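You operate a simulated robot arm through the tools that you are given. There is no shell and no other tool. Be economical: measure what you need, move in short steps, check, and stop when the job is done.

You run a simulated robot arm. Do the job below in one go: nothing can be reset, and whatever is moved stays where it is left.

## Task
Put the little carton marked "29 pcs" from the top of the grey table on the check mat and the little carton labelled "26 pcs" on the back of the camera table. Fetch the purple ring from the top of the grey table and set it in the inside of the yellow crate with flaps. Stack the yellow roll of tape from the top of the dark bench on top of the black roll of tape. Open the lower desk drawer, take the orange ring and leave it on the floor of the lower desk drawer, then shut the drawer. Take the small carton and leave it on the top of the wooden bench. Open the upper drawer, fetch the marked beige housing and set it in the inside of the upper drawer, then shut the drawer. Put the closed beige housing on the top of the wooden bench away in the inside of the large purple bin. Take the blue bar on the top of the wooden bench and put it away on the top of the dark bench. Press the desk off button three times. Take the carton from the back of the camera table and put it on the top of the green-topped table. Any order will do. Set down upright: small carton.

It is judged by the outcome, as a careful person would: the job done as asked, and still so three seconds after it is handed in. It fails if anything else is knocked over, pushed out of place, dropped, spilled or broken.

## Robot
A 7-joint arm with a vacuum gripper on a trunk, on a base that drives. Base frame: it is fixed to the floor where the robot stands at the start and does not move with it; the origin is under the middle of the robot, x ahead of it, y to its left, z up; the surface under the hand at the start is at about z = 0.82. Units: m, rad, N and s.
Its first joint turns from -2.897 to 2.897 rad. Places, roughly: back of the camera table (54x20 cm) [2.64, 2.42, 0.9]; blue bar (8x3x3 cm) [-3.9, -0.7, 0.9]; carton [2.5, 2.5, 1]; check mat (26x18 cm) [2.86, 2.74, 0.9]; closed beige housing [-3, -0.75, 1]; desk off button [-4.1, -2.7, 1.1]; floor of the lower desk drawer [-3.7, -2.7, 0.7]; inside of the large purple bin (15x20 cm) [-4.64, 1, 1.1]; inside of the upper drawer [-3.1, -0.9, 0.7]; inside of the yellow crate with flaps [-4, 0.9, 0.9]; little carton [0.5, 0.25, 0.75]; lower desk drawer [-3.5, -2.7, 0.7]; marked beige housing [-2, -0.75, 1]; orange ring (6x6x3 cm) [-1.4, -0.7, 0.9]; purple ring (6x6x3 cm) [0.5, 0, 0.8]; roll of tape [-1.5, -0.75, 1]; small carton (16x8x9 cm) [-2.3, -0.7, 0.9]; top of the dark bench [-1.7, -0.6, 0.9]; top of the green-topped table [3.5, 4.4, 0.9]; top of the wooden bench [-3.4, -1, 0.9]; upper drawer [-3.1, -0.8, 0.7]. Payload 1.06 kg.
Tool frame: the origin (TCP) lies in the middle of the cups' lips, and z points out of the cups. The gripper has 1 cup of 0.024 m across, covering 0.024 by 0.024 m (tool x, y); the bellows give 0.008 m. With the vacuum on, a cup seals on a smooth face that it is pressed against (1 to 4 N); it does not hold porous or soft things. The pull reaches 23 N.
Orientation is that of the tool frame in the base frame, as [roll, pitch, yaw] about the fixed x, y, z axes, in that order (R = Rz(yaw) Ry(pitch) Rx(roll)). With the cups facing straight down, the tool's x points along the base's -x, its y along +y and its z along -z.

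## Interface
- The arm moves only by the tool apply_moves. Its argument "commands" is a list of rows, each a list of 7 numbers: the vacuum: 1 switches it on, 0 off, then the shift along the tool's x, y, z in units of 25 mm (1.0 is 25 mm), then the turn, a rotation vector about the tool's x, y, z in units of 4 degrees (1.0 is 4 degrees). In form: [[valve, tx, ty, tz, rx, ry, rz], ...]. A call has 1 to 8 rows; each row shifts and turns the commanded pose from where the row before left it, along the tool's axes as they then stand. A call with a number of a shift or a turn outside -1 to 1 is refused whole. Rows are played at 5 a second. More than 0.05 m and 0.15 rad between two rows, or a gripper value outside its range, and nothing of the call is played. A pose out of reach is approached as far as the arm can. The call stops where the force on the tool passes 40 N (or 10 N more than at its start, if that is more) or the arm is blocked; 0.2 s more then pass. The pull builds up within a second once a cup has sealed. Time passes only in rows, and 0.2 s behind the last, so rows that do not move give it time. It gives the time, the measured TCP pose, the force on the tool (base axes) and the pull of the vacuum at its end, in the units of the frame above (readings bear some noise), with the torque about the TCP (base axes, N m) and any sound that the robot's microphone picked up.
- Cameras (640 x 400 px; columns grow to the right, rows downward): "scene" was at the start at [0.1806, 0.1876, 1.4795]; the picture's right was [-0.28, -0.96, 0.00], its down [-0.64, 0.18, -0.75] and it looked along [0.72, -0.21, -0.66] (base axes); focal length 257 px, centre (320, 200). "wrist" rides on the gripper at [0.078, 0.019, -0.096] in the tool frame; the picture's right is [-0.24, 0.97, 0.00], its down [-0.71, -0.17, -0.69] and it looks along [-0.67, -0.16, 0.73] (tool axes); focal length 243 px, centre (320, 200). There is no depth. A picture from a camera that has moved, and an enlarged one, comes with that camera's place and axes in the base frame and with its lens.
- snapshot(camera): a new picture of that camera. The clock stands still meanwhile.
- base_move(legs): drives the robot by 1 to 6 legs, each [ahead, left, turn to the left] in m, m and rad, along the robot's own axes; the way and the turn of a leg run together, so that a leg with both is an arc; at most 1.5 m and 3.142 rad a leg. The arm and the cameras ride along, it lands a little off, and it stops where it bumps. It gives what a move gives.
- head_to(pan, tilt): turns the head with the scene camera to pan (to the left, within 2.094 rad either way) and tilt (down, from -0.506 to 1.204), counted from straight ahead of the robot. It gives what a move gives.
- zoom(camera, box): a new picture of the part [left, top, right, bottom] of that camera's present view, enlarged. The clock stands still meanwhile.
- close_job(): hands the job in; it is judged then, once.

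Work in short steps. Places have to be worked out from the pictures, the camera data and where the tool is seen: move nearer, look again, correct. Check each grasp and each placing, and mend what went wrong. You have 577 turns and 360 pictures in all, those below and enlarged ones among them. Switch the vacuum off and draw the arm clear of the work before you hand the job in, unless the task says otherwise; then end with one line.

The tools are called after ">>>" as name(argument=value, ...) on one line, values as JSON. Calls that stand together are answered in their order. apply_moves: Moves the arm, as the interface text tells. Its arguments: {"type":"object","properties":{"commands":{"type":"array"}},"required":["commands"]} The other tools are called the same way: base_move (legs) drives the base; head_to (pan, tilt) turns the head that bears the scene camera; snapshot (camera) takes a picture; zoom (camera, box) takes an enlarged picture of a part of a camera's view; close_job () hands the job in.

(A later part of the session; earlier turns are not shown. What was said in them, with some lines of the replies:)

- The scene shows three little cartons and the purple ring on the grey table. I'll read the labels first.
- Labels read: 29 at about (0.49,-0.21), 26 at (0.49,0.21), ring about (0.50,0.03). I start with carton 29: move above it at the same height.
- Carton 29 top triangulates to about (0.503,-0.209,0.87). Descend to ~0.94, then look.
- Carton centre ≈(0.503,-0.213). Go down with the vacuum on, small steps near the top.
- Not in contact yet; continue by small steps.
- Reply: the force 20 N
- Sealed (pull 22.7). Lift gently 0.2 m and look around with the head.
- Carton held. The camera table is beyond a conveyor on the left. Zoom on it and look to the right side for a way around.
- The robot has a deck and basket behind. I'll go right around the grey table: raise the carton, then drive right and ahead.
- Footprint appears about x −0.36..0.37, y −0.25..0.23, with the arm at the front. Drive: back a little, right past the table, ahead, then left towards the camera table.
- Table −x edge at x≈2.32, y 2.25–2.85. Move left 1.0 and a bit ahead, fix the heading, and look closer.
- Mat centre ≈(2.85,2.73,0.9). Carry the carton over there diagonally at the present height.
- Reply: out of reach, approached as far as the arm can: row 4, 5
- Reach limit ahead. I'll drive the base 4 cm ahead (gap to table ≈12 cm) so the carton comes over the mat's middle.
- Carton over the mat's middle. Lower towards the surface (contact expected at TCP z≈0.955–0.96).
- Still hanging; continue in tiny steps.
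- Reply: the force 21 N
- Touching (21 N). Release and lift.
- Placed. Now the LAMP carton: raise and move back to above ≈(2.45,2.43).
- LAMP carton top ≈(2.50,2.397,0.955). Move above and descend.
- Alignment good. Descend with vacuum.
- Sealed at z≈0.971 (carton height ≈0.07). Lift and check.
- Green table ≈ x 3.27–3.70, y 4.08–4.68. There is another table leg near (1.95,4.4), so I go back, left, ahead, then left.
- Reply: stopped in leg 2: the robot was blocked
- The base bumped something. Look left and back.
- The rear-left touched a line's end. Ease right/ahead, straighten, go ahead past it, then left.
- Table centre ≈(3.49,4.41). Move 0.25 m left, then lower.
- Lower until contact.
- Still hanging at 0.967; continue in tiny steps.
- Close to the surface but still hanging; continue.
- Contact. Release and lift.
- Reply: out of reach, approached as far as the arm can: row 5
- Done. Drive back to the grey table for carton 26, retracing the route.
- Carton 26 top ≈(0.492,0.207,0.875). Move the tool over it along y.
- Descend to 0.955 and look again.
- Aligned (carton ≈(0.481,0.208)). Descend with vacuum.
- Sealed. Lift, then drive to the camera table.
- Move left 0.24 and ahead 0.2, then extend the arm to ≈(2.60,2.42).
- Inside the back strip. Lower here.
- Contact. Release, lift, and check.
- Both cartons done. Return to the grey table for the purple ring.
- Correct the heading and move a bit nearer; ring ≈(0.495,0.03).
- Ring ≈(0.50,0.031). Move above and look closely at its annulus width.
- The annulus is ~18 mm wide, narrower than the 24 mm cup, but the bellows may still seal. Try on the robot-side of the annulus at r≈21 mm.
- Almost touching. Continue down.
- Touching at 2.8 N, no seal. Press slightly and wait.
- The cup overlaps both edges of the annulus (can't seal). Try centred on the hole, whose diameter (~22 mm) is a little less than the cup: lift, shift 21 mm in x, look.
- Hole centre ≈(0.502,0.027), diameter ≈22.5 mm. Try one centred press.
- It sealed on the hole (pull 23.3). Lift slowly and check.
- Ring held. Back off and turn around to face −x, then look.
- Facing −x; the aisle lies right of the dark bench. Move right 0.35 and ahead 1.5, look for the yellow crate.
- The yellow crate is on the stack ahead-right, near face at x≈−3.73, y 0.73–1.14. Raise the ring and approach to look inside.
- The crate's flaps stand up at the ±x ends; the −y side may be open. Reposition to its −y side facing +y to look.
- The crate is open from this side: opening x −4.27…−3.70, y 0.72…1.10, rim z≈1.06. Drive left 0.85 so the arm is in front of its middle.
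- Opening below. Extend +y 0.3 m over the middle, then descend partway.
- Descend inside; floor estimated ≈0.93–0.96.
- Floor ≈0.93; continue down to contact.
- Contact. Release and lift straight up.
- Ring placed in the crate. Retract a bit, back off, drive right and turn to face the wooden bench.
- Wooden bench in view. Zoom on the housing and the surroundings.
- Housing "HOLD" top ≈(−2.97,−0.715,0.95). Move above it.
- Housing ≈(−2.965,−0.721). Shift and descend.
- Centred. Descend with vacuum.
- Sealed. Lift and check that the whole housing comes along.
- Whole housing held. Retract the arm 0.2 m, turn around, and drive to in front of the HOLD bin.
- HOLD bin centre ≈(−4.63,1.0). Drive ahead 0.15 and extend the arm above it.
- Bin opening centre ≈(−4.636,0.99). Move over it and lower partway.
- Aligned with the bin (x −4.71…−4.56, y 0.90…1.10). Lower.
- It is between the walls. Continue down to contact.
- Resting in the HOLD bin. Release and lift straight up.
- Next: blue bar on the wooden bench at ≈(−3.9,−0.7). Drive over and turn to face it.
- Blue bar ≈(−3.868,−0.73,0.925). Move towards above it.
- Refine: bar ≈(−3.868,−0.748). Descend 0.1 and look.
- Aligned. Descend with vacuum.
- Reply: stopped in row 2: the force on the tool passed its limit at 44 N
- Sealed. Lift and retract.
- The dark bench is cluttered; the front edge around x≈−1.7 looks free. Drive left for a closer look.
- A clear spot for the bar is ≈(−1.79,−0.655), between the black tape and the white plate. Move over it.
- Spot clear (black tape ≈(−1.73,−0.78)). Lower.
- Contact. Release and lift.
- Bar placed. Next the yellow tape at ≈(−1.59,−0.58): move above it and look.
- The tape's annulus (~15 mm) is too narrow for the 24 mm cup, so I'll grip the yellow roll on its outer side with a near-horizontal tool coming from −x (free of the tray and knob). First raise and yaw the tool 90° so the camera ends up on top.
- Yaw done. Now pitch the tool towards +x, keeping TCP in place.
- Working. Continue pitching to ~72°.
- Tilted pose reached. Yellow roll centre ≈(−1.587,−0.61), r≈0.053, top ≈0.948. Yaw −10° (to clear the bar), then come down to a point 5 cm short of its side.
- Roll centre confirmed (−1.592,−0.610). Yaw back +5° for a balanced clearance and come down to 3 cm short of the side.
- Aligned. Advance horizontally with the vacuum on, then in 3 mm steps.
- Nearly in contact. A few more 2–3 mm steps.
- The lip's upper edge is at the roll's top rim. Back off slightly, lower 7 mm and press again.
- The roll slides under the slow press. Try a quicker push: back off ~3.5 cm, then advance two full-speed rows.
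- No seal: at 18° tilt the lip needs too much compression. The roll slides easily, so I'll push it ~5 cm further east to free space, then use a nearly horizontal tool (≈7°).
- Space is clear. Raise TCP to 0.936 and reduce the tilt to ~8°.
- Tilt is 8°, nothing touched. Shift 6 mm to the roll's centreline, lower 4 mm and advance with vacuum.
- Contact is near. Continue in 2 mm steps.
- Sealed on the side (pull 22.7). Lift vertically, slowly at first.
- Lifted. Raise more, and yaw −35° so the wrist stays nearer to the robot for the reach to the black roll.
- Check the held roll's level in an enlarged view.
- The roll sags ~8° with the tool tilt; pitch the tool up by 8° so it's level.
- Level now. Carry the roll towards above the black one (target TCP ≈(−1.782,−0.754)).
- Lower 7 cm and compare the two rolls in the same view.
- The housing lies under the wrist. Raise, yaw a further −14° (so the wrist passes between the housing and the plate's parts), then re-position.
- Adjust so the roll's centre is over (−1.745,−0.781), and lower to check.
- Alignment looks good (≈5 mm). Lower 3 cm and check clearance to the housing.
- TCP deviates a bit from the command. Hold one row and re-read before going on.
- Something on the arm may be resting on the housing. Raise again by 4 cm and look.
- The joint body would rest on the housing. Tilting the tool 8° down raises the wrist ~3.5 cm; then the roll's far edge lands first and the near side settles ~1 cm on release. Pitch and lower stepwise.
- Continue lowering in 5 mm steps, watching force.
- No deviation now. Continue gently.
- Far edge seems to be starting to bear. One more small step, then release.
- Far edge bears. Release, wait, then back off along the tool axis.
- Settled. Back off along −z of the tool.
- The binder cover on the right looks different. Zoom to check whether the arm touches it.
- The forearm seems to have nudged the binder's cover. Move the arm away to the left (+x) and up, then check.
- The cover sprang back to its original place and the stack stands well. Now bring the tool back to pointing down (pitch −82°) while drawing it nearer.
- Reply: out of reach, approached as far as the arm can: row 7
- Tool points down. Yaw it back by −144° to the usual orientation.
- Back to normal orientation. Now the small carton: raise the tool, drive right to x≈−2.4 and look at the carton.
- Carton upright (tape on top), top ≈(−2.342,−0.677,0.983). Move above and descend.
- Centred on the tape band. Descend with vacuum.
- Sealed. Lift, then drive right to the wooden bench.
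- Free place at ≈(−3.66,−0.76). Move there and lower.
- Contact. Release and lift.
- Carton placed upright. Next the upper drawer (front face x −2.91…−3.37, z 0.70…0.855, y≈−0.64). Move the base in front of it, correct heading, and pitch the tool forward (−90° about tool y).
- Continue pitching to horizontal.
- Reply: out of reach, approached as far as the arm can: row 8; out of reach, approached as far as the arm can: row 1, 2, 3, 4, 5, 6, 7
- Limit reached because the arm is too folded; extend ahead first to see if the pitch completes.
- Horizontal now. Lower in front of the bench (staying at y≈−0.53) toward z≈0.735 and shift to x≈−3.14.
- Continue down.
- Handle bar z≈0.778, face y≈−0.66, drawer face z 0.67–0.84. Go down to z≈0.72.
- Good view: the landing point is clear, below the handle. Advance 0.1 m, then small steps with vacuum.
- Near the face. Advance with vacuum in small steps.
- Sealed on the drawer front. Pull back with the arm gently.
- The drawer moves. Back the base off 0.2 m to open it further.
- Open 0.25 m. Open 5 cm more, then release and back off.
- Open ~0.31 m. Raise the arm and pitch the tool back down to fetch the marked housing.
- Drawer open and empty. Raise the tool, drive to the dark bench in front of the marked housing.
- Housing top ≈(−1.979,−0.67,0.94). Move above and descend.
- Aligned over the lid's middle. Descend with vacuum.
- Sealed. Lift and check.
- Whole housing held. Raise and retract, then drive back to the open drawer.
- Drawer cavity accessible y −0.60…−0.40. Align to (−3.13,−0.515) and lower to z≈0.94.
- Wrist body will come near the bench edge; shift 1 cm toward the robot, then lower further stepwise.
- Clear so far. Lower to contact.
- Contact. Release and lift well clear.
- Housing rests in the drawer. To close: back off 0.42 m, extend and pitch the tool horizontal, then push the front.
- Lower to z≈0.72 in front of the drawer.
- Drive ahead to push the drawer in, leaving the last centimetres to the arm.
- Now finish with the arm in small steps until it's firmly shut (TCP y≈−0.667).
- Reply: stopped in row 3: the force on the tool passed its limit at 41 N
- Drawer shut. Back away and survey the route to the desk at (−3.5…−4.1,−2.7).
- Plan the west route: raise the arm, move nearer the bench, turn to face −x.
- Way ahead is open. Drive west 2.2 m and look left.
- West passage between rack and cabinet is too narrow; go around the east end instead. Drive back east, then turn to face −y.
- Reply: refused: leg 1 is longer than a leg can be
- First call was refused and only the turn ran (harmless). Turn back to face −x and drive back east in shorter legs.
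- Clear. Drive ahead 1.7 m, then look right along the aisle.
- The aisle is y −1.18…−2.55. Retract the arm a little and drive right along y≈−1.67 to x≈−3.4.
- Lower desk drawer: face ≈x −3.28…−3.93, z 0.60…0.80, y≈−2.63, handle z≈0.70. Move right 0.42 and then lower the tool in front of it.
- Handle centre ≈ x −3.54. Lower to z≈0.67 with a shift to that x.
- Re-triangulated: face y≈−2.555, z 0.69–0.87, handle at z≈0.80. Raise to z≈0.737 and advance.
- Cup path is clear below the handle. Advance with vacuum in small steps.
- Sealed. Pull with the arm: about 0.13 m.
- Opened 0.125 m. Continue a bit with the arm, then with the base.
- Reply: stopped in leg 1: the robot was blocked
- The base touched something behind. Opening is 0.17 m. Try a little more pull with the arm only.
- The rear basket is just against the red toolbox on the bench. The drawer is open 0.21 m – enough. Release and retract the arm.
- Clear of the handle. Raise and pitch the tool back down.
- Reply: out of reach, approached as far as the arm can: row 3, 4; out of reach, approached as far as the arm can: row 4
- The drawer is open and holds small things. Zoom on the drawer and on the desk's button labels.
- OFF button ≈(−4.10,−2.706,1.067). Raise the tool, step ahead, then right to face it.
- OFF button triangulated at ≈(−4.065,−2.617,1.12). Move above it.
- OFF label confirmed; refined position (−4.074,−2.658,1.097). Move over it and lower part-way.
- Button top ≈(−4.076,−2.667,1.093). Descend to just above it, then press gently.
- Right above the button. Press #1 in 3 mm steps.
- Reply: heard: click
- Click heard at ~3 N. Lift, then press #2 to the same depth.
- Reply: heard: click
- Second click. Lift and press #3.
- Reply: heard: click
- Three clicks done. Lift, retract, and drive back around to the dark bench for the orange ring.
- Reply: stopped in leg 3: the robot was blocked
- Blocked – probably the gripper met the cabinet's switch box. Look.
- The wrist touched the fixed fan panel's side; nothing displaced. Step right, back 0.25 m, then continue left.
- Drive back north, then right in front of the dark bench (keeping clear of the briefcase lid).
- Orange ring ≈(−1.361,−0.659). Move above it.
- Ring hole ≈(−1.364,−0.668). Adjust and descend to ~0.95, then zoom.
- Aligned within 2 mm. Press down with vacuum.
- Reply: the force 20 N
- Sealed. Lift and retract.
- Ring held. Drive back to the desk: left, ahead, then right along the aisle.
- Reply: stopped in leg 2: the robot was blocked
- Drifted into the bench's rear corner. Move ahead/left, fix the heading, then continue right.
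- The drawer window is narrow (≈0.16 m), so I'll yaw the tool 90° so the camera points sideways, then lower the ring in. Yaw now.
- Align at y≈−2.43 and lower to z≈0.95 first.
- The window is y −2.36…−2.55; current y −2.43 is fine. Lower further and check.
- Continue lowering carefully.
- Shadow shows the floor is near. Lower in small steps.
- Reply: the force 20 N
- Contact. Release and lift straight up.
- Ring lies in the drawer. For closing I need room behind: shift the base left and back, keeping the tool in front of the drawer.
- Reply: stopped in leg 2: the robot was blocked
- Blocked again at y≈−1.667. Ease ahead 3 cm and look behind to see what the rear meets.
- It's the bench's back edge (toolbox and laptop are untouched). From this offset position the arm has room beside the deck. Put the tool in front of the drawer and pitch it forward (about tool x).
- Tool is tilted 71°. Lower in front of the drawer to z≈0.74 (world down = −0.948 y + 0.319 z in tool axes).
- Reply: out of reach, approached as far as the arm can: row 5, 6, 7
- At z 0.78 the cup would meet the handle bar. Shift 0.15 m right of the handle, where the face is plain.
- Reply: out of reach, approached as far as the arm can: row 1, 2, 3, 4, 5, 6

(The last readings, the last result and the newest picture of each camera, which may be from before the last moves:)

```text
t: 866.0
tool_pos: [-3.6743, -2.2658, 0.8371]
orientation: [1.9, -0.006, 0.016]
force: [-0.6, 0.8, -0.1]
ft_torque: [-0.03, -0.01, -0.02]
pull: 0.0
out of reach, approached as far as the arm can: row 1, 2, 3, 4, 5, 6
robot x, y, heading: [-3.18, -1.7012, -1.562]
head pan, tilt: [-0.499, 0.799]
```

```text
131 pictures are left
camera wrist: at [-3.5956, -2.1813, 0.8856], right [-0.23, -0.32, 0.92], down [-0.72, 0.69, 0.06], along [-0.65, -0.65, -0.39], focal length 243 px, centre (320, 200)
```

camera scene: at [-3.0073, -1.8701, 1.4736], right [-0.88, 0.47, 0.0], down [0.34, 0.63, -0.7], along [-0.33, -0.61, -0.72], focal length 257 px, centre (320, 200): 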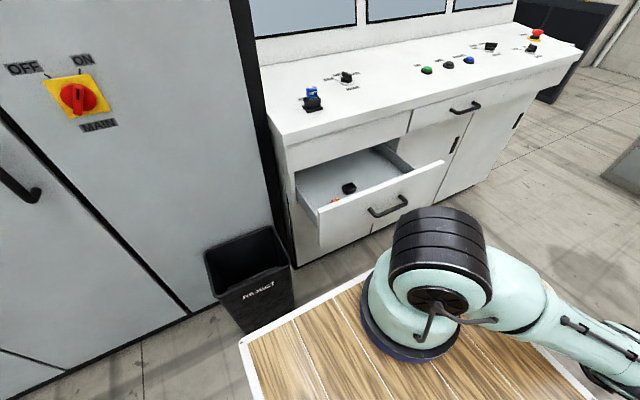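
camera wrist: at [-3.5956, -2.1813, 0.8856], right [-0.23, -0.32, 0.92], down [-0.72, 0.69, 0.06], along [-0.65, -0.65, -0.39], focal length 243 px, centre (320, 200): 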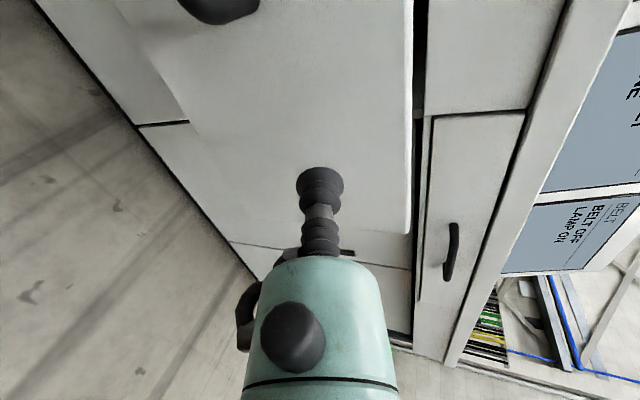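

The plain face is ahead. Push with the base 0.18 m (staying clear of the reject bin), then finish with the arm.

>>> base_move(legs=[[0.09, 0, 0]])

>>> base_move(legs=[[0.09, 0, 0]])

>>> snapshot(camera="scene")

>>> snapshot(camera="wrist")

```text
t: 867.1
tool_pos: [-3.6725, -2.3573, 0.839]
orientation: [1.902, 0.0, 0.019]
force: [0.5, -0.8, -0.2]
ft_torque: [0.02, 0.0, 0.01]
pull: 0.1
robot x, y, heading: [-3.1805, -1.7915, -1.567]
head pan, tilt: [-0.499, 0.799]
```

```text
t: 868.2
tool_pos: [-3.673, -2.4448, 0.8377]
orientation: [1.902, -0.002, 0.017]
force: [-0.8, -0.3, 0.5]
ft_torque: [0.01, -0.03, 0.02]
pull: 0.0
robot x, y, heading: [-3.1793, -1.8794, -1.563]
head pan, tilt: [-0.499, 0.799]
```

```text
130 pictures are left
camera scene: at [-3.0056, -2.0497, 1.4735], right [-0.88, 0.47, 0.0], down [0.34, 0.63, -0.7], along [-0.33, -0.61, -0.72], focal length 257 px, centre (320, 200)
```

scene: 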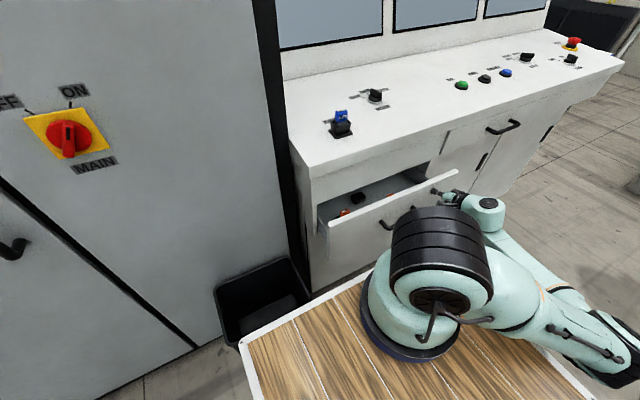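

```text
129 pictures are left
camera wrist: at [-3.594, -2.361, 0.886], right [-0.23, -0.32, 0.92], down [-0.72, 0.69, 0.06], along [-0.65, -0.65, -0.39], focal length 243 px, centre (320, 200)
```

wrist: 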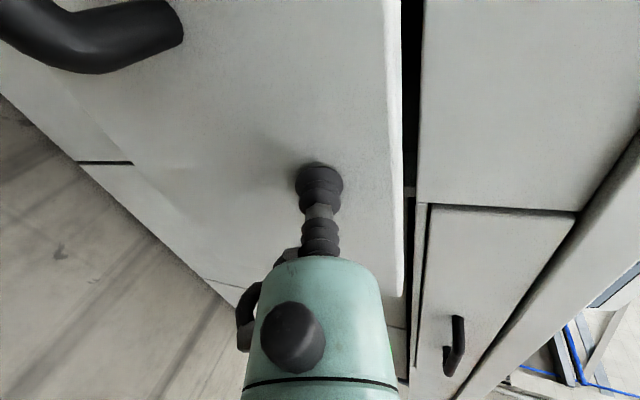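

Closing nicely. Push on with the arm along −y.

>>> apply_moves(commands=[[0, 0, 0.24, 0.71, 0, 0, 0], [0, 0, 0.24, 0.71, 0, 0, 0], [0, 0, 0.24, 0.71, 0, 0, 0], [0, 0, 0.24, 0.71, 0, 0, 0]])

>>> apply_moves(commands=[[0, 0, 0.16, 0.47, 0, 0, 0], [0, 0, 0.1, 0.28, 0, 0, 0], [0, 0, 0, 0, 0, 0, 0]])

>>> snapshot(camera="wrist")

```text
t: 869.2
tool_pos: [-3.6719, -2.5209, 0.8372]
orientation: [1.902, -0.001, 0.017]
force: [-0.5, 0.4, 0.2]
ft_torque: [0.02, 0.0, 0.0]
pull: 0.1
robot x, y, heading: [-3.1776, -1.8803, -1.559]
head pan, tilt: [-0.499, 0.799]
```

```text
t: 870.0
tool_pos: [-3.6709, -2.541, 0.8367]
orientation: [1.903, -0.002, 0.018]
force: [0.8, 0.6, -0.4]
ft_torque: [-0.04, -0.01, -0.01]
pull: 0.1
robot x, y, heading: [-3.1766, -1.8838, -1.554]
head pan, tilt: [-0.499, 0.799]
```

```text
128 pictures are left
camera wrist: at [-3.5928, -2.4564, 0.8851], right [-0.23, -0.32, 0.92], down [-0.72, 0.69, 0.06], along [-0.65, -0.65, -0.39], focal length 243 px, centre (320, 200)
```

wrist: 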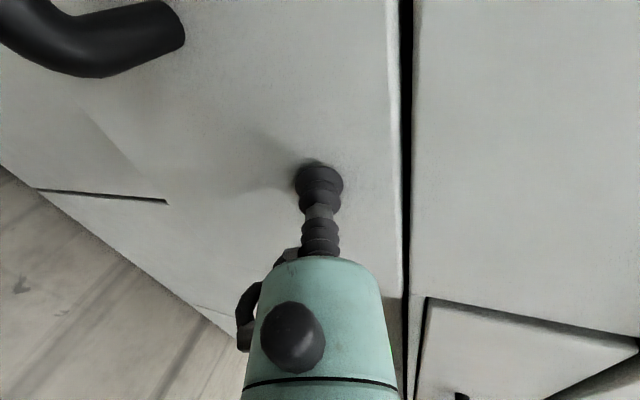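

Almost shut. Push in small steps until it resists.

>>> apply_moves(commands=[[0, 0, 0.06, 0.19, 0, 0, 0], [0, 0, 0.04, 0.12, 0, 0, 0], [0, 0, 0, 0, 0, 0, 0]])

```text
t: 870.8
tool_pos: [-3.6705, -2.5479, 0.837]
orientation: [1.903, -0.002, 0.016]
force: [1.1, 7.4, -1.7]
ft_torque: [-0.09, 0.08, 0.02]
pull: 0.1
robot x, y, heading: [-3.1777, -1.8793, -1.561]
head pan, tilt: [-0.499, 0.799]
```

>>> apply_moves(commands=[[0, 0, 0.03, 0.09, 0, 0, 0], [0, 0, 0, 0, 0, 0, 0]])

>>> zoom(camera="scene", box=[270, 120, 480, 280])

>>> snapshot(camera="wrist")

```text
t: 871.4
tool_pos: [-3.6721, -2.5503, 0.8376]
orientation: [1.902, -0.002, 0.017]
force: [3.6, 33.2, -5.8]
ft_torque: [-0.45, 0.26, 0.03]
pull: 0.1
robot x, y, heading: [-3.1774, -1.8787, -1.565]
head pan, tilt: [-0.499, 0.799]
```

```text
2.50 times, centred on (375, 200) of scene
camera zoom: at [-3.0056, -2.0485, 1.4737], right [-0.88, 0.47, 0.0], down [0.34, 0.63, -0.7], along [-0.33, -0.62, -0.72], focal length 643 px, centre (182, 200)
```

zoom: 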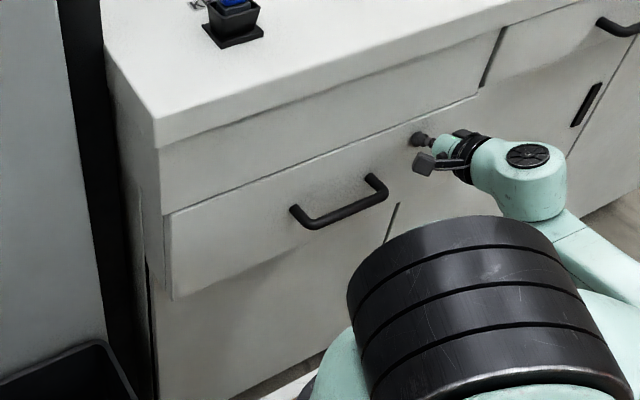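

```text
126 pictures are left
camera wrist: at [-3.5933, -2.4649, 0.8857], right [-0.23, -0.32, 0.92], down [-0.72, 0.69, 0.06], along [-0.66, -0.65, -0.39], focal length 243 px, centre (320, 200)
```

wrist: 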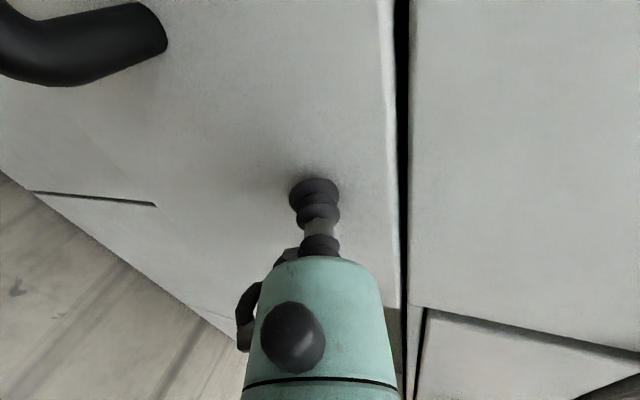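

Drawer firmly shut. Back off the arm and check.

>>> apply_moves(commands=[[0, 0, -0.1, -0.3, 0, 0, 0], [0, 0, -0.32, -0.95, 0, 0, 0], [0, 0, -0.32, -0.95, 0, 0, 0], [0, 0, -0.32, -0.95, 0, 0, 0]])

>>> base_move(legs=[[-0.16, 0, 0]])

>>> apply_moves(commands=[[0, 0, 0.948, -0.319, 0, 0, 0], [0, 0, 0.948, -0.319, 0, 0, 0], [0, 0, 0.948, -0.319, 0, 0, 0], [0, 0, 0.948, -0.319, 0, 0, 0], [0, 0, 0.948, -0.319, 0, 0, 0], [0, 0, 0.948, -0.319, 0, 0, 0], [0, 0, 0.948, -0.319, 0, 0, 0], [0, 0, 0.948, -0.319, 0, 0, 0]])

>>> snapshot(camera="scene")

>>> head_to(pan=-2.0, tilt=0.7)

>>> snapshot(camera="scene")

```text
t: 872.4
tool_pos: [-3.6729, -2.4676, 0.8356]
orientation: [1.903, -0.001, 0.018]
force: [-0.1, -0.1, 0.0]
ft_torque: [0.01, 0.04, 0.02]
pull: 0.1
robot x, y, heading: [-3.1811, -1.8833, -1.566]
head pan, tilt: [-0.499, 0.799]
```

```text
t: 873.8
tool_pos: [-3.676, -2.3089, 0.8352]
orientation: [1.904, -0.001, 0.014]
force: [0.4, 0.5, -0.1]
ft_torque: [-0.01, -0.02, 0.01]
pull: 0.0
robot x, y, heading: [-3.1792, -1.7232, -1.567]
head pan, tilt: [-0.499, 0.799]
```

```text
t: 875.6
tool_pos: [-3.6763, -2.3106, 1.0366]
orientation: [1.903, 0.0, 0.014]
force: [-0.2, -0.2, -1.0]
ft_torque: [0.0, -0.01, -0.03]
pull: 0.0
robot x, y, heading: [-3.178, -1.724, -1.562]
head pan, tilt: [-0.499, 0.799]
```

```text
125 pictures are left
camera scene: at [-3.0072, -1.8926, 1.4735], right [-0.88, 0.47, 0.0], down [0.34, 0.63, -0.7], along [-0.33, -0.61, -0.72], focal length 257 px, centre (320, 200)
```

scene: 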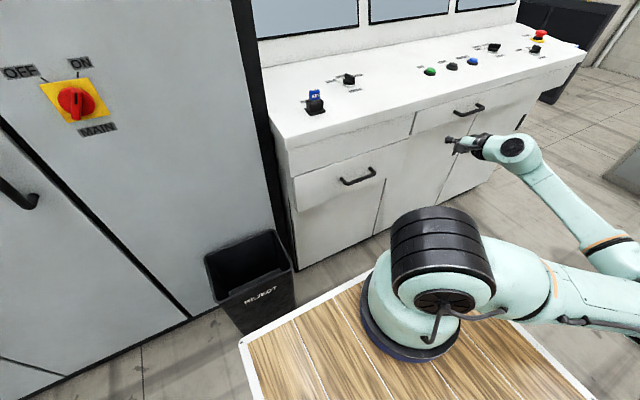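

```text
t: 877.2
tool_pos: [-3.6761, -2.3104, 1.0353]
orientation: [1.902, -0.001, 0.013]
force: [-0.5, -0.8, 0.0]
ft_torque: [-0.05, 0.01, -0.02]
pull: 0.1
robot x, y, heading: [-3.1795, -1.7209, -1.566]
head pan, tilt: [-2.0, 0.7]
```

```text
124 pictures are left
camera scene: at [-3.0465, -1.7867, 1.4818], right [0.41, 0.91, 0.0], down [0.59, -0.26, -0.76], along [-0.7, 0.31, -0.64], focal length 257 px, centre (320, 200)
```

scene: 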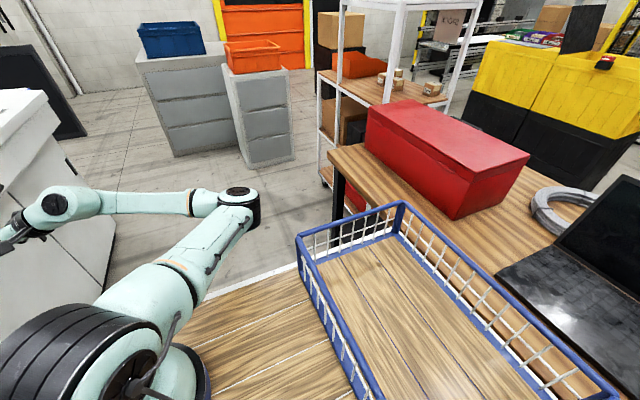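

Everything is done: drawers shut, vacuum off, arm clear. Hand in.

>>> close_job()

```text
The job is handed in.
```

Every item in the task is done, and the job is handed in with the vacuum off and the arm clear. On the way, the base bumped the conveyor end and the wooden bench's back edge, and the wrist bumped the cabinet's fan panel. The forearm also pushed the binder cover, which sprang back. I saw nothing moved by any of these.
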